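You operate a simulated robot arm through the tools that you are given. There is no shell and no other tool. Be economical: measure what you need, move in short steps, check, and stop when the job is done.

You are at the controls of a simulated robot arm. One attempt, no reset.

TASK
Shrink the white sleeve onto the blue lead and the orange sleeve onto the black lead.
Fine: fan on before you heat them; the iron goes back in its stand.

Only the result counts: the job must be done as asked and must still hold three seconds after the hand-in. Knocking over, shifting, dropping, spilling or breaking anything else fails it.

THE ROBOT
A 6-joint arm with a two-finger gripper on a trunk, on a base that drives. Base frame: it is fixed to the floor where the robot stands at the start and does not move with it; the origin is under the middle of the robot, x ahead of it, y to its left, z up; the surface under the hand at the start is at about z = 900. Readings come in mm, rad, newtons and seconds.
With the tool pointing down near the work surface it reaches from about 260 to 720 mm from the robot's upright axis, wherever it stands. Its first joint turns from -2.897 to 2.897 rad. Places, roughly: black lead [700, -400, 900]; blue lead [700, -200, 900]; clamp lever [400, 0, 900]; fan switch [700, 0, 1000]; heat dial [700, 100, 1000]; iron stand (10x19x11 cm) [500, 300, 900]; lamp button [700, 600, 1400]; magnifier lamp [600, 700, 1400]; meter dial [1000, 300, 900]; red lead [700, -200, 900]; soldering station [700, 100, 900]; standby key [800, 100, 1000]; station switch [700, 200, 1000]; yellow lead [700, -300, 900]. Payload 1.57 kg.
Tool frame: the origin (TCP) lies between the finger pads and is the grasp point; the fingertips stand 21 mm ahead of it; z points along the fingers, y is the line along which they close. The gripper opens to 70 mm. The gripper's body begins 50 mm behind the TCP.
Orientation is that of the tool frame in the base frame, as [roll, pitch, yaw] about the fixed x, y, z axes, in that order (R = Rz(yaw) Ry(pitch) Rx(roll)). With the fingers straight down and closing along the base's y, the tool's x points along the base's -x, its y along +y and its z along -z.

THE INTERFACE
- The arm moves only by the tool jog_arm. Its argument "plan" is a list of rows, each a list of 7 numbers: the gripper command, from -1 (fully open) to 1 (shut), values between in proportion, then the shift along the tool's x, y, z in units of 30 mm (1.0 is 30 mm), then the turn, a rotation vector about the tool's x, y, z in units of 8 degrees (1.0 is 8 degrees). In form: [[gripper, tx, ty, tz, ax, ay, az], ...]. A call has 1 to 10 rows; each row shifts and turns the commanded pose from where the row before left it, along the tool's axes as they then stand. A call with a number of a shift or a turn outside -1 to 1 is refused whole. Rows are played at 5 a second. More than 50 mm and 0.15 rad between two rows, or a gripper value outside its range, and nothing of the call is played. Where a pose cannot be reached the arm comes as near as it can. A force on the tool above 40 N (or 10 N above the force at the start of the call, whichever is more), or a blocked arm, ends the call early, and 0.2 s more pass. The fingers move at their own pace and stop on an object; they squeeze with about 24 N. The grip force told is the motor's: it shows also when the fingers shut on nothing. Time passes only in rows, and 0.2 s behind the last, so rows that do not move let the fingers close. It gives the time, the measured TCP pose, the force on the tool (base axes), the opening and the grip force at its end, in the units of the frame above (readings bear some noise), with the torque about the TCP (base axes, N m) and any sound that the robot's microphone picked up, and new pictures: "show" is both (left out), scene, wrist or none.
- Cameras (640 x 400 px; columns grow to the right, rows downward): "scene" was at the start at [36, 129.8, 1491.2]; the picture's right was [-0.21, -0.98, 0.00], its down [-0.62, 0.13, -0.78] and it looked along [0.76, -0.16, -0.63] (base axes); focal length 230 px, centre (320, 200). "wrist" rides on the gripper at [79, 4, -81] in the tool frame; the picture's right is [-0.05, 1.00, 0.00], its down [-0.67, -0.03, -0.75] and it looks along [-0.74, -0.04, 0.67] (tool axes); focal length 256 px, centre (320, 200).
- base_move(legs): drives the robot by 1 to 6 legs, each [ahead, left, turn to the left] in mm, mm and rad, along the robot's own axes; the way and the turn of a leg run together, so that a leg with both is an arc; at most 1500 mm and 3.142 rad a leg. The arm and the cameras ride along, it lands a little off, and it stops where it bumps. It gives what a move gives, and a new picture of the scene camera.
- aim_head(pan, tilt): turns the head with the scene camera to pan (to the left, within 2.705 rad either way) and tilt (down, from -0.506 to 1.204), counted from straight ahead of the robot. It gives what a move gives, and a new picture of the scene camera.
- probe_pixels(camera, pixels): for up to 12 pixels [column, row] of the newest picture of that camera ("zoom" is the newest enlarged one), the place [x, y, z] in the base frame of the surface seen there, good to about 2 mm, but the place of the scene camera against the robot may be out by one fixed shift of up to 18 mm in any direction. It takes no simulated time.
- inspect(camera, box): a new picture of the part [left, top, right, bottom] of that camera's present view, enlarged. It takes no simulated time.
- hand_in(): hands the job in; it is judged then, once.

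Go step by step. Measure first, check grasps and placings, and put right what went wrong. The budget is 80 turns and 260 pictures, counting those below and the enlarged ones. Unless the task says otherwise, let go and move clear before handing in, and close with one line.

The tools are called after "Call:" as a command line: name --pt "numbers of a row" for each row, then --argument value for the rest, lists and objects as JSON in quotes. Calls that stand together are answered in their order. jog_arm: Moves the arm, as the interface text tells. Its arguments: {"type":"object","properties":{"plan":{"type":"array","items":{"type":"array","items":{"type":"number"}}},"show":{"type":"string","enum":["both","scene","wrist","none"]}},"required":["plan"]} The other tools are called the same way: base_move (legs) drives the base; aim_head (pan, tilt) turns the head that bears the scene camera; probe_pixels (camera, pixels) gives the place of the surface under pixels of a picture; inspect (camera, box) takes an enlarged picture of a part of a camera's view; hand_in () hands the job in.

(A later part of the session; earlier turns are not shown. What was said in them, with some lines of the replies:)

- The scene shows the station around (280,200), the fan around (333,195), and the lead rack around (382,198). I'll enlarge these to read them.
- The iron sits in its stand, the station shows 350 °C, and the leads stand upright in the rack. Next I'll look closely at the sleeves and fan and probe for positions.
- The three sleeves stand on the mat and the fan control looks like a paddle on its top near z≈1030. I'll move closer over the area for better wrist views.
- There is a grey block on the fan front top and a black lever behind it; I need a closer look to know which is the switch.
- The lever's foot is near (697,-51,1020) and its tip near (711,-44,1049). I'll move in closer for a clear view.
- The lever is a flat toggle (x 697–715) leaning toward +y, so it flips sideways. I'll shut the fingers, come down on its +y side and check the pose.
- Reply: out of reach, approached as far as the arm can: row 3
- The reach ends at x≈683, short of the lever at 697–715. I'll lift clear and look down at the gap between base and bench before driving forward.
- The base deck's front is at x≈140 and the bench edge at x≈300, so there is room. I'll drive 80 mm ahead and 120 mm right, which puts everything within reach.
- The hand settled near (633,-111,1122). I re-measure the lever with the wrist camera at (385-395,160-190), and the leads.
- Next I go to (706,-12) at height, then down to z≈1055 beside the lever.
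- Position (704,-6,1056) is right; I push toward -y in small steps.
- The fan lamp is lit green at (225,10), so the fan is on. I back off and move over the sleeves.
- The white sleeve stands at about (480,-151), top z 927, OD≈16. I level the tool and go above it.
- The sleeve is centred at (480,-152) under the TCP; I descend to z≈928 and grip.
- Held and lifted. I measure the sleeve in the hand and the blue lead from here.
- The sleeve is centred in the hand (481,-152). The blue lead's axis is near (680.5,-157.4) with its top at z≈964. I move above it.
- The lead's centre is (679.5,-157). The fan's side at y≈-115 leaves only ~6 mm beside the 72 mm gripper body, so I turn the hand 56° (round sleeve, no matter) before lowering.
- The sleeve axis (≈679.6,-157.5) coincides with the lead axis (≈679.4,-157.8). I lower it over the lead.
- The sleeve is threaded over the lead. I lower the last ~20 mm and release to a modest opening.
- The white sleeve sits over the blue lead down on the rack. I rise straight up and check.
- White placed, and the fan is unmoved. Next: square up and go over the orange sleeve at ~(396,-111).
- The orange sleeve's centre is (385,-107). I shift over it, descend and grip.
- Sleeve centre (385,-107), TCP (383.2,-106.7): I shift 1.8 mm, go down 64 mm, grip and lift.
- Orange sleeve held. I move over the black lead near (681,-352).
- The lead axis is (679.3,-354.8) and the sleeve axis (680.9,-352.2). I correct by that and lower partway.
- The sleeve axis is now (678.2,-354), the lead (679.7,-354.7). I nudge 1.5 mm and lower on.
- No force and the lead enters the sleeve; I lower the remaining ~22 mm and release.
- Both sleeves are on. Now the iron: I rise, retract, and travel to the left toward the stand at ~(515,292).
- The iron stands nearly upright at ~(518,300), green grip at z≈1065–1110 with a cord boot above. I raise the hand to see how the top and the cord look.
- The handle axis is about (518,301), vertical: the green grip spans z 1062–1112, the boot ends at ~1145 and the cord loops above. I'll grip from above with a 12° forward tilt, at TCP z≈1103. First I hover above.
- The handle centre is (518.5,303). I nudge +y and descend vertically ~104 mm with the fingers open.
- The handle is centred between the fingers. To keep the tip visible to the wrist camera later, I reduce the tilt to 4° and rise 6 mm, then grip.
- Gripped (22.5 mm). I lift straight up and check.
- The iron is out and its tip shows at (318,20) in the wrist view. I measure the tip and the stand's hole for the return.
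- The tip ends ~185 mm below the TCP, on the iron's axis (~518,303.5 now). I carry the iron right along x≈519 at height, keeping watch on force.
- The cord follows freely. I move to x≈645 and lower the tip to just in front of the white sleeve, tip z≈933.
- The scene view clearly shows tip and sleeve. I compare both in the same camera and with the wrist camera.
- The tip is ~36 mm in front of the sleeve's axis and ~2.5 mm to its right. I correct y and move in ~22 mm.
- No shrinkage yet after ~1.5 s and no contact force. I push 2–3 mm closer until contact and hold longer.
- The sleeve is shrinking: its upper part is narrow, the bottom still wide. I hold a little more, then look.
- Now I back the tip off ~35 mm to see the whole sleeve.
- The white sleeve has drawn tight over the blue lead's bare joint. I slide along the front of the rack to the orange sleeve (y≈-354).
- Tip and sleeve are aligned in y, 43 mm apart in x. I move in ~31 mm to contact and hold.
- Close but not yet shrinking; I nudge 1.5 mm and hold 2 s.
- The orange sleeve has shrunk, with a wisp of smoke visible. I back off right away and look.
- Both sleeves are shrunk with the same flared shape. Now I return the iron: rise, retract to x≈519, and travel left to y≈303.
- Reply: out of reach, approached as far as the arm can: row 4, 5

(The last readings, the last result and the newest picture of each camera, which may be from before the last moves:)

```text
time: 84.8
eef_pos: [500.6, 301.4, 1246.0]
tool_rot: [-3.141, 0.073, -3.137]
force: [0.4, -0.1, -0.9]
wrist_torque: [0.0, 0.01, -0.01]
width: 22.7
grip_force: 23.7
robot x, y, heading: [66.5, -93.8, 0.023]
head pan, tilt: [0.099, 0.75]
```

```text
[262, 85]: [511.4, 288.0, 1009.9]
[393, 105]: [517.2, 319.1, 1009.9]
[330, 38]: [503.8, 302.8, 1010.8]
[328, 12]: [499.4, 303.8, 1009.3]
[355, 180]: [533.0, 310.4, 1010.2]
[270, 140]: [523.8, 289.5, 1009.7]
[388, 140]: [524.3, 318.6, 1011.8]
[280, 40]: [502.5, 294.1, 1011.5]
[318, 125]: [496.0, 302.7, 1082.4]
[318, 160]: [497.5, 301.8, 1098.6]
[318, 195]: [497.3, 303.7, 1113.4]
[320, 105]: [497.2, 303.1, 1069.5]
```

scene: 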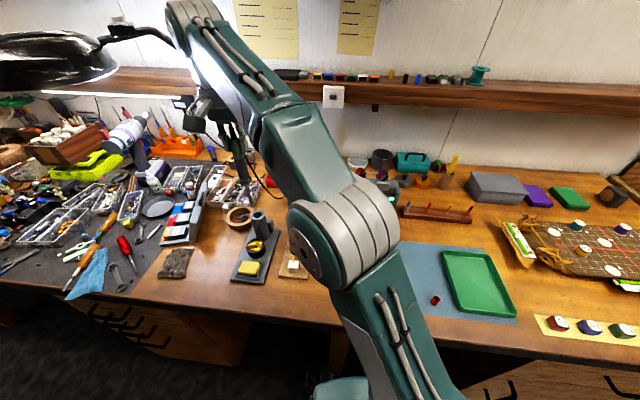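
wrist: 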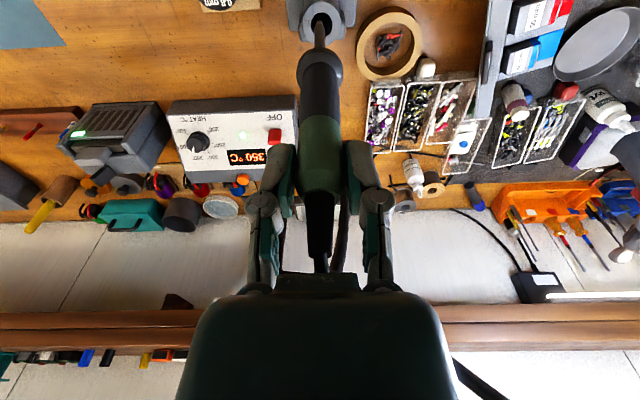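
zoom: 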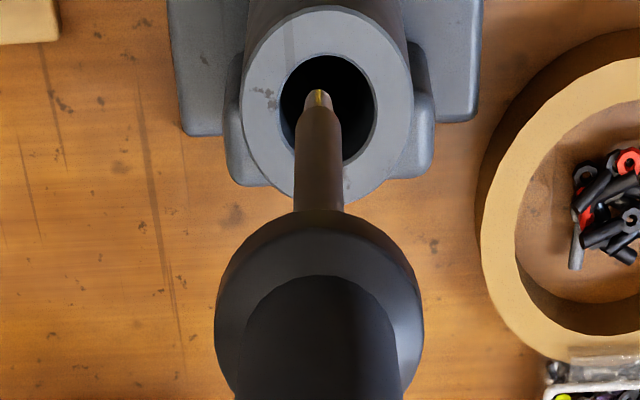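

The hole centre is (519.2,303.7) and the shaft is at (501.3,302.8). I shift +18 mm x, +1 mm y, and lower partway.

Call:
jog_arm --pt "1 -0.6 0.03 0 0 0 0" --pt "1 0 0 0 0 0 0" --pt "1 0.05 0 0.7 0 0 0" --pt "1 0.06 0 0.8 0 0 0" --pt "1 0 0 0 0 0 0" --show "both"

Call:
inspect --camera "wrist" --box '[270, 0, 370, 90]'

Call:
inspect --camera "scene" --box '[230, 170, 290, 240]'

```text
time: 86.0
eef_pos: [521.6, 302.9, 1202.8]
tool_rot: [3.141, 0.074, -3.139]
force: [0.7, -0.1, -0.6]
wrist_torque: [0.04, 0.02, -0.01]
width: 22.4
grip_force: 24.4
robot x, y, heading: [71.1, -93.1, 0.02]
head pan, tilt: [0.099, 0.75]
```

scene: 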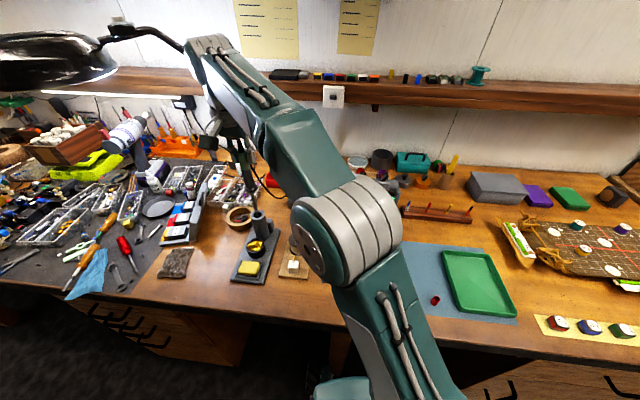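
wrist: 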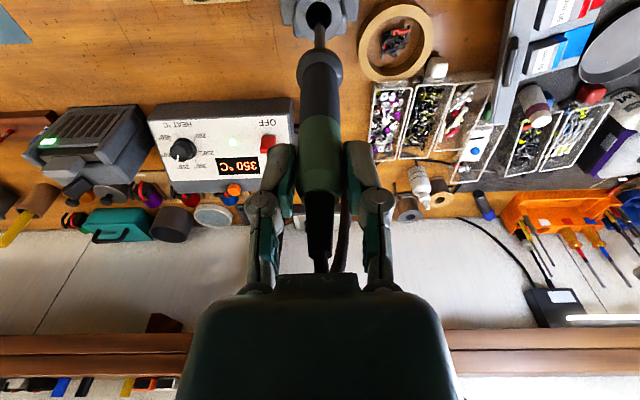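

```text
4.44 times, centred on (320, 45) of wrist
```

zoom: 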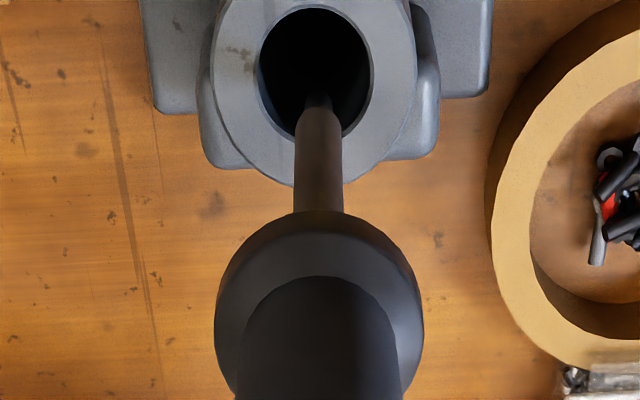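

```text
5.71 times, centred on (260, 205) of scene
```

zoom: 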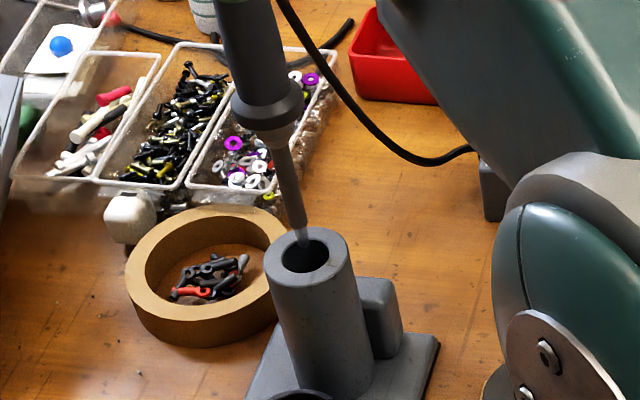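

Call:
probe_pixels --camera "wrist" --pixels '[[318.7, 30], [318.7, 36], [318.7, 42], [318.7, 25], [303, 18], [334, 18], [318, 1], [300, 20], [337, 20], [319.5, 40]]'

Call:
probe_pixels --camera "zoom" --pixels '[[301, 232], [295, 205], [288, 175], [283, 150], [271, 250], [340, 265], [300, 280], [330, 240], [312, 232], [285, 270], [335, 250], [280, 238]]'

```text
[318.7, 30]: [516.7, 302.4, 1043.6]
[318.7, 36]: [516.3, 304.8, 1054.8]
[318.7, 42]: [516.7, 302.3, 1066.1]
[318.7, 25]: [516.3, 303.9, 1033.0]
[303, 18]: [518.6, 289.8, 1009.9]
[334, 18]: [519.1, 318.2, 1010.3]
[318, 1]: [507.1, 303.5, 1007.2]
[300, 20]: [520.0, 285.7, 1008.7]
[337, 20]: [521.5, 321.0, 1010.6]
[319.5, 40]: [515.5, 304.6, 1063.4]
```

```text
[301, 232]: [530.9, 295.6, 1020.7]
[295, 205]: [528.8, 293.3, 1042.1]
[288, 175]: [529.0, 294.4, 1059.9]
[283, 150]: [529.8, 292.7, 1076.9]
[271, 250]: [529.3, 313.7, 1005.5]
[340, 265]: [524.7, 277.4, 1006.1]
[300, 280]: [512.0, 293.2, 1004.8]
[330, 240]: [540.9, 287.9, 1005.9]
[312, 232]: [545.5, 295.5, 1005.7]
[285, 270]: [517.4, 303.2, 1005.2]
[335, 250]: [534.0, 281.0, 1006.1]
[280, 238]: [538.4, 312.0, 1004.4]
```

The shaft is ~2 mm too far ahead relative to the hole. I correct and lower ~87 mm, slowing at the end.

Call:
jog_arm --pt "1 0.07 0 0 0 0 0" --pt "1 0.05 0 0.7 0 0 0" --pt "1 0.05 0 0.7 0 0 0" --pt "1 0.05 0 0.7 0 0 0" --pt "1 0.04 0 0.5 0 0 0" --pt "1 0.02 0 0.3 0 0 0" --pt "1 0 0 0 0 0 0" --show "both"

Call:
inspect --camera "wrist" --box '[270, 0, 370, 120]'

Call:
inspect --camera "scene" --box '[230, 180, 290, 250]'

```text
time: 87.6
eef_pos: [516.1, 303.7, 1113.0]
tool_rot: [-3.141, 0.075, -3.137]
force: [-0.3, 0.2, -0.6]
wrist_torque: [0.01, -0.02, 0.03]
width: 22.7
grip_force: 24.4
robot x, y, heading: [73.0, -92.7, 0.021]
head pan, tilt: [0.099, 0.75]
```

scene: 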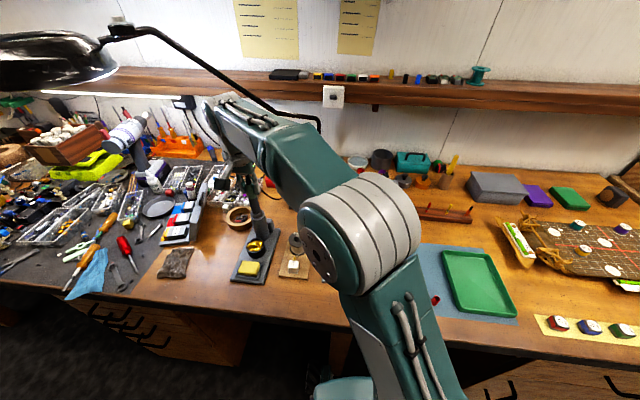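
wrist: 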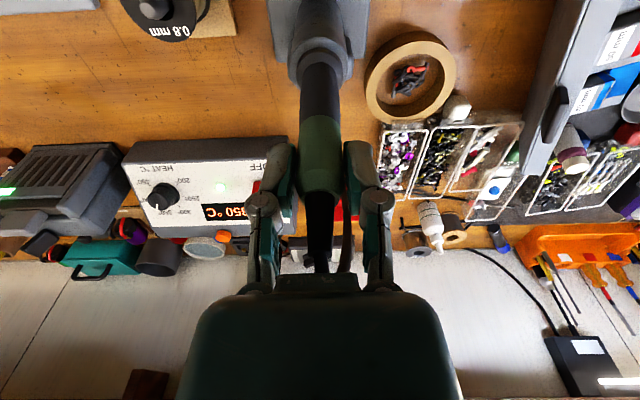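

```text
3.33 times, centred on (320, 60) of wrist
```

zoom: 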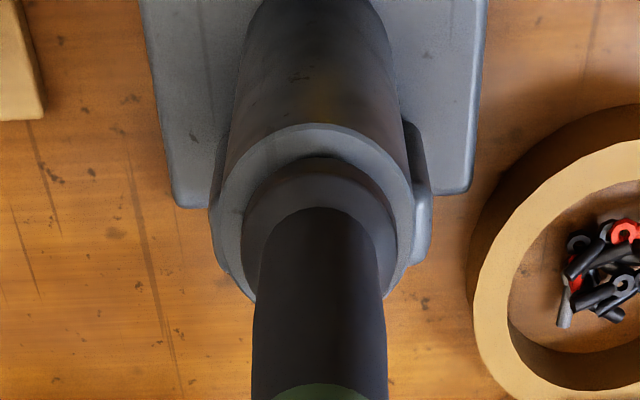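

```text
5.71 times, centred on (260, 215) of scene
```

zoom: 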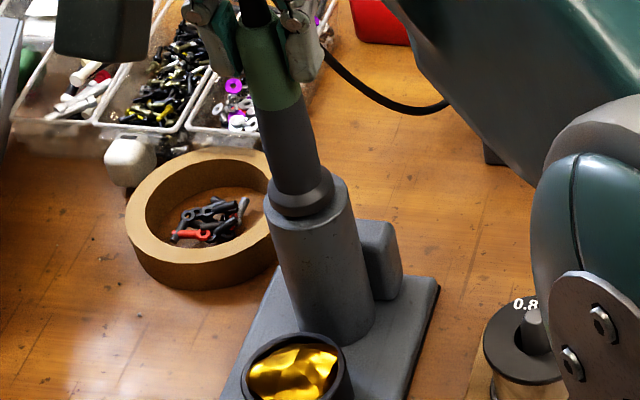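

The collar is just above the rim. I lower ~3 mm, check for contact, then open.

Call:
jog_arm --pt "1 0 0 0.06 0 0 0" --pt "1 0 0 0.04 0 0 0" --pt "1 0 0 0 0 0 0" --show "none"

Call:
inspect --camera "scene" --box '[245, 200, 275, 235]'

```text
time: 88.4
eef_pos: [517.0, 303.7, 1110.7]
tool_rot: [-3.141, 0.072, -3.137]
force: [-0.4, 0.0, 5.2]
wrist_torque: [-0.01, 0.04, -0.02]
width: 22.7
grip_force: 24.2
robot x, y, heading: [68.4, -92.1, 0.021]
head pan, tilt: [0.099, 0.75]
```

```text
11.43 times, centred on (260, 218) of scene
```

zoom: 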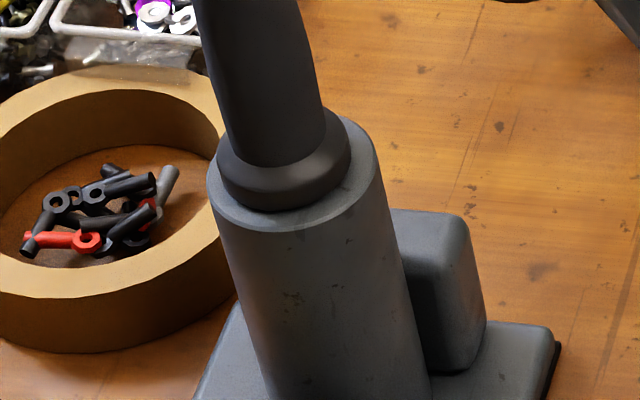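

Contact at 5 N: the collar sits on the rim. I open slowly, then rise straight off.

Call:
jog_arm --pt "0.3 0 0 0 0 0 0" --pt "0 0 0 0 0 0 0" --pt "-0.6 0 0 0 0 0 0" --pt "-1 0 0 0 0 0 0" --pt "-1 -0.02 0 -0.3 0 0 0" --pt "-1 -0.05 0 -0.7 0 0 0" --pt "-1 -0.07 0 -1 0 0 0" --pt "-1 -0.07 0 -1 0 0 0" --pt "-1 -0.07 0 -1 0 0 0" --show "both"

Call:
inspect --camera "scene" --box '[230, 160, 290, 240]'

```text
time: 90.4
eef_pos: [517.4, 305.5, 1232.0]
tool_rot: [3.14, 0.075, -3.137]
force: [0.4, 0.0, 0.4]
wrist_torque: [-0.02, 0.0, 0.0]
width: 69.7
grip_force: 0.0
robot x, y, heading: [70.1, -90.9, 0.019]
head pan, tilt: [0.099, 0.75]
```

scene: 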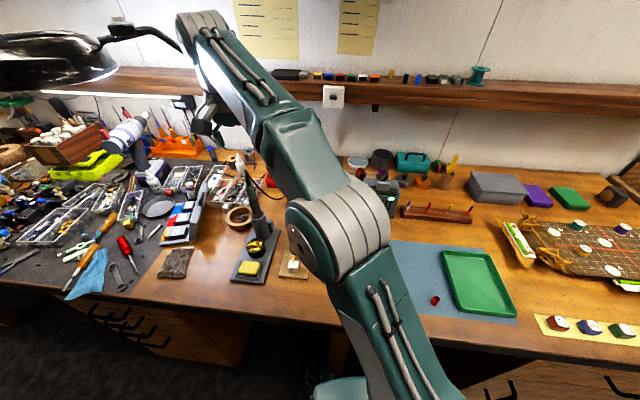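
wrist: 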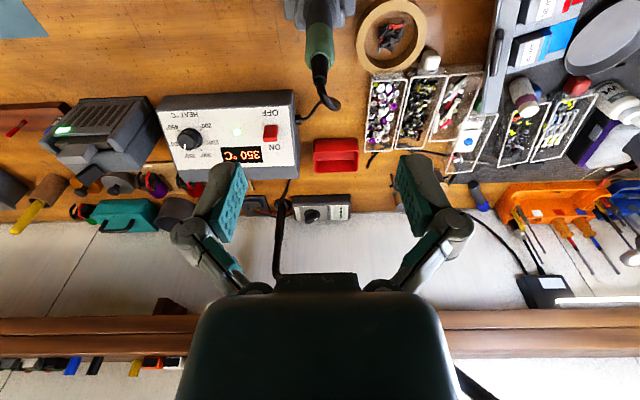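

```text
5.00 times, centred on (260, 200) of scene
```

zoom: 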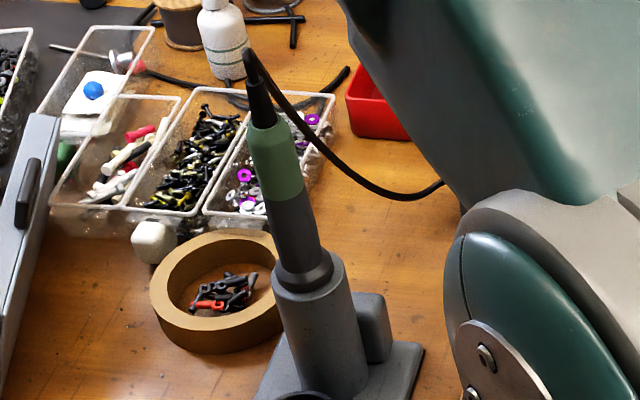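

The iron is back in its stand and the fan lamp still glows. I move the hand clear and take a last look at the leads.

Call:
jog_arm --pt "-1 0 0 -1 0 0 0" --pt "-1 1 -0.8 0 0 0 0" --pt "-1 1 -0.8 0 0 0 0" --pt "-1 1 -0.8 0 0 0 0" --pt "-1 0 0 0 0 0 0" --show "scene"

Call:
inspect --camera "scene" --box '[395, 190, 485, 230]'

Call:
inspect --camera "scene" --box '[220, 170, 320, 290]'

```text
time: 91.6
eef_pos: [425.4, 230.3, 1254.7]
tool_rot: [-3.141, 0.074, -3.136]
force: [0.6, -0.5, -0.4]
wrist_torque: [-0.02, -0.04, -0.01]
width: 70.0
grip_force: 0.2
robot x, y, heading: [74.0, -93.2, 0.019]
head pan, tilt: [0.099, 0.75]
```

scene: 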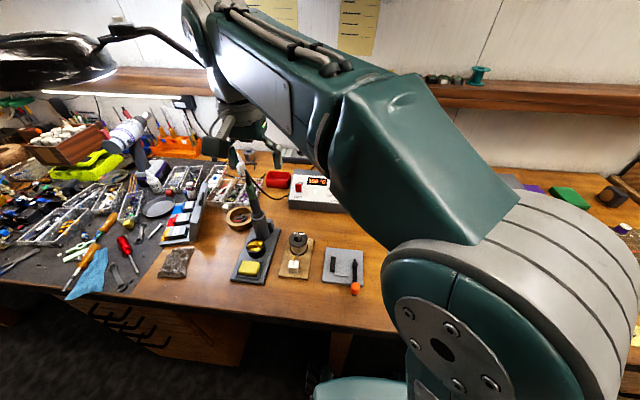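

```text
7.11 times, centred on (440, 210) of scene
```

zoom: 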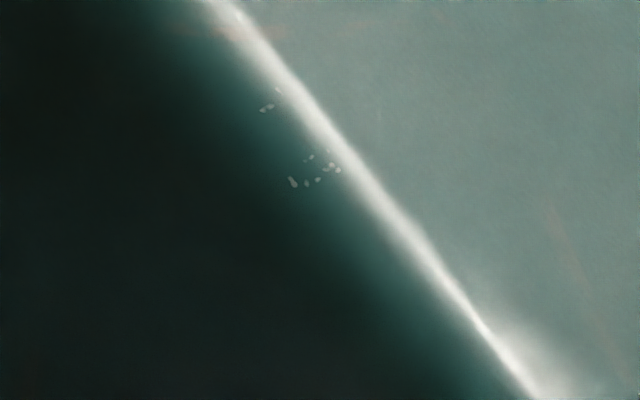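

```text
3.33 times, centred on (270, 230) of scene
5 turns are left
```

zoom: 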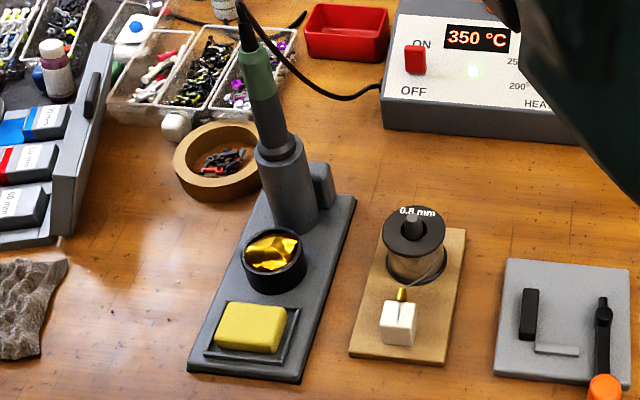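

The iron is seated upright in its stand and the hand is clear. The arm now blocks the leads, but after heating I saw both sleeves shrunk on them, so I hand in.

Call:
hand_in

```text
The job is handed in.
```

The white sleeve is shrunk onto the blue lead and the orange sleeve onto the black lead. The fan was on before any heating and I left it running; the iron is back in its stand.
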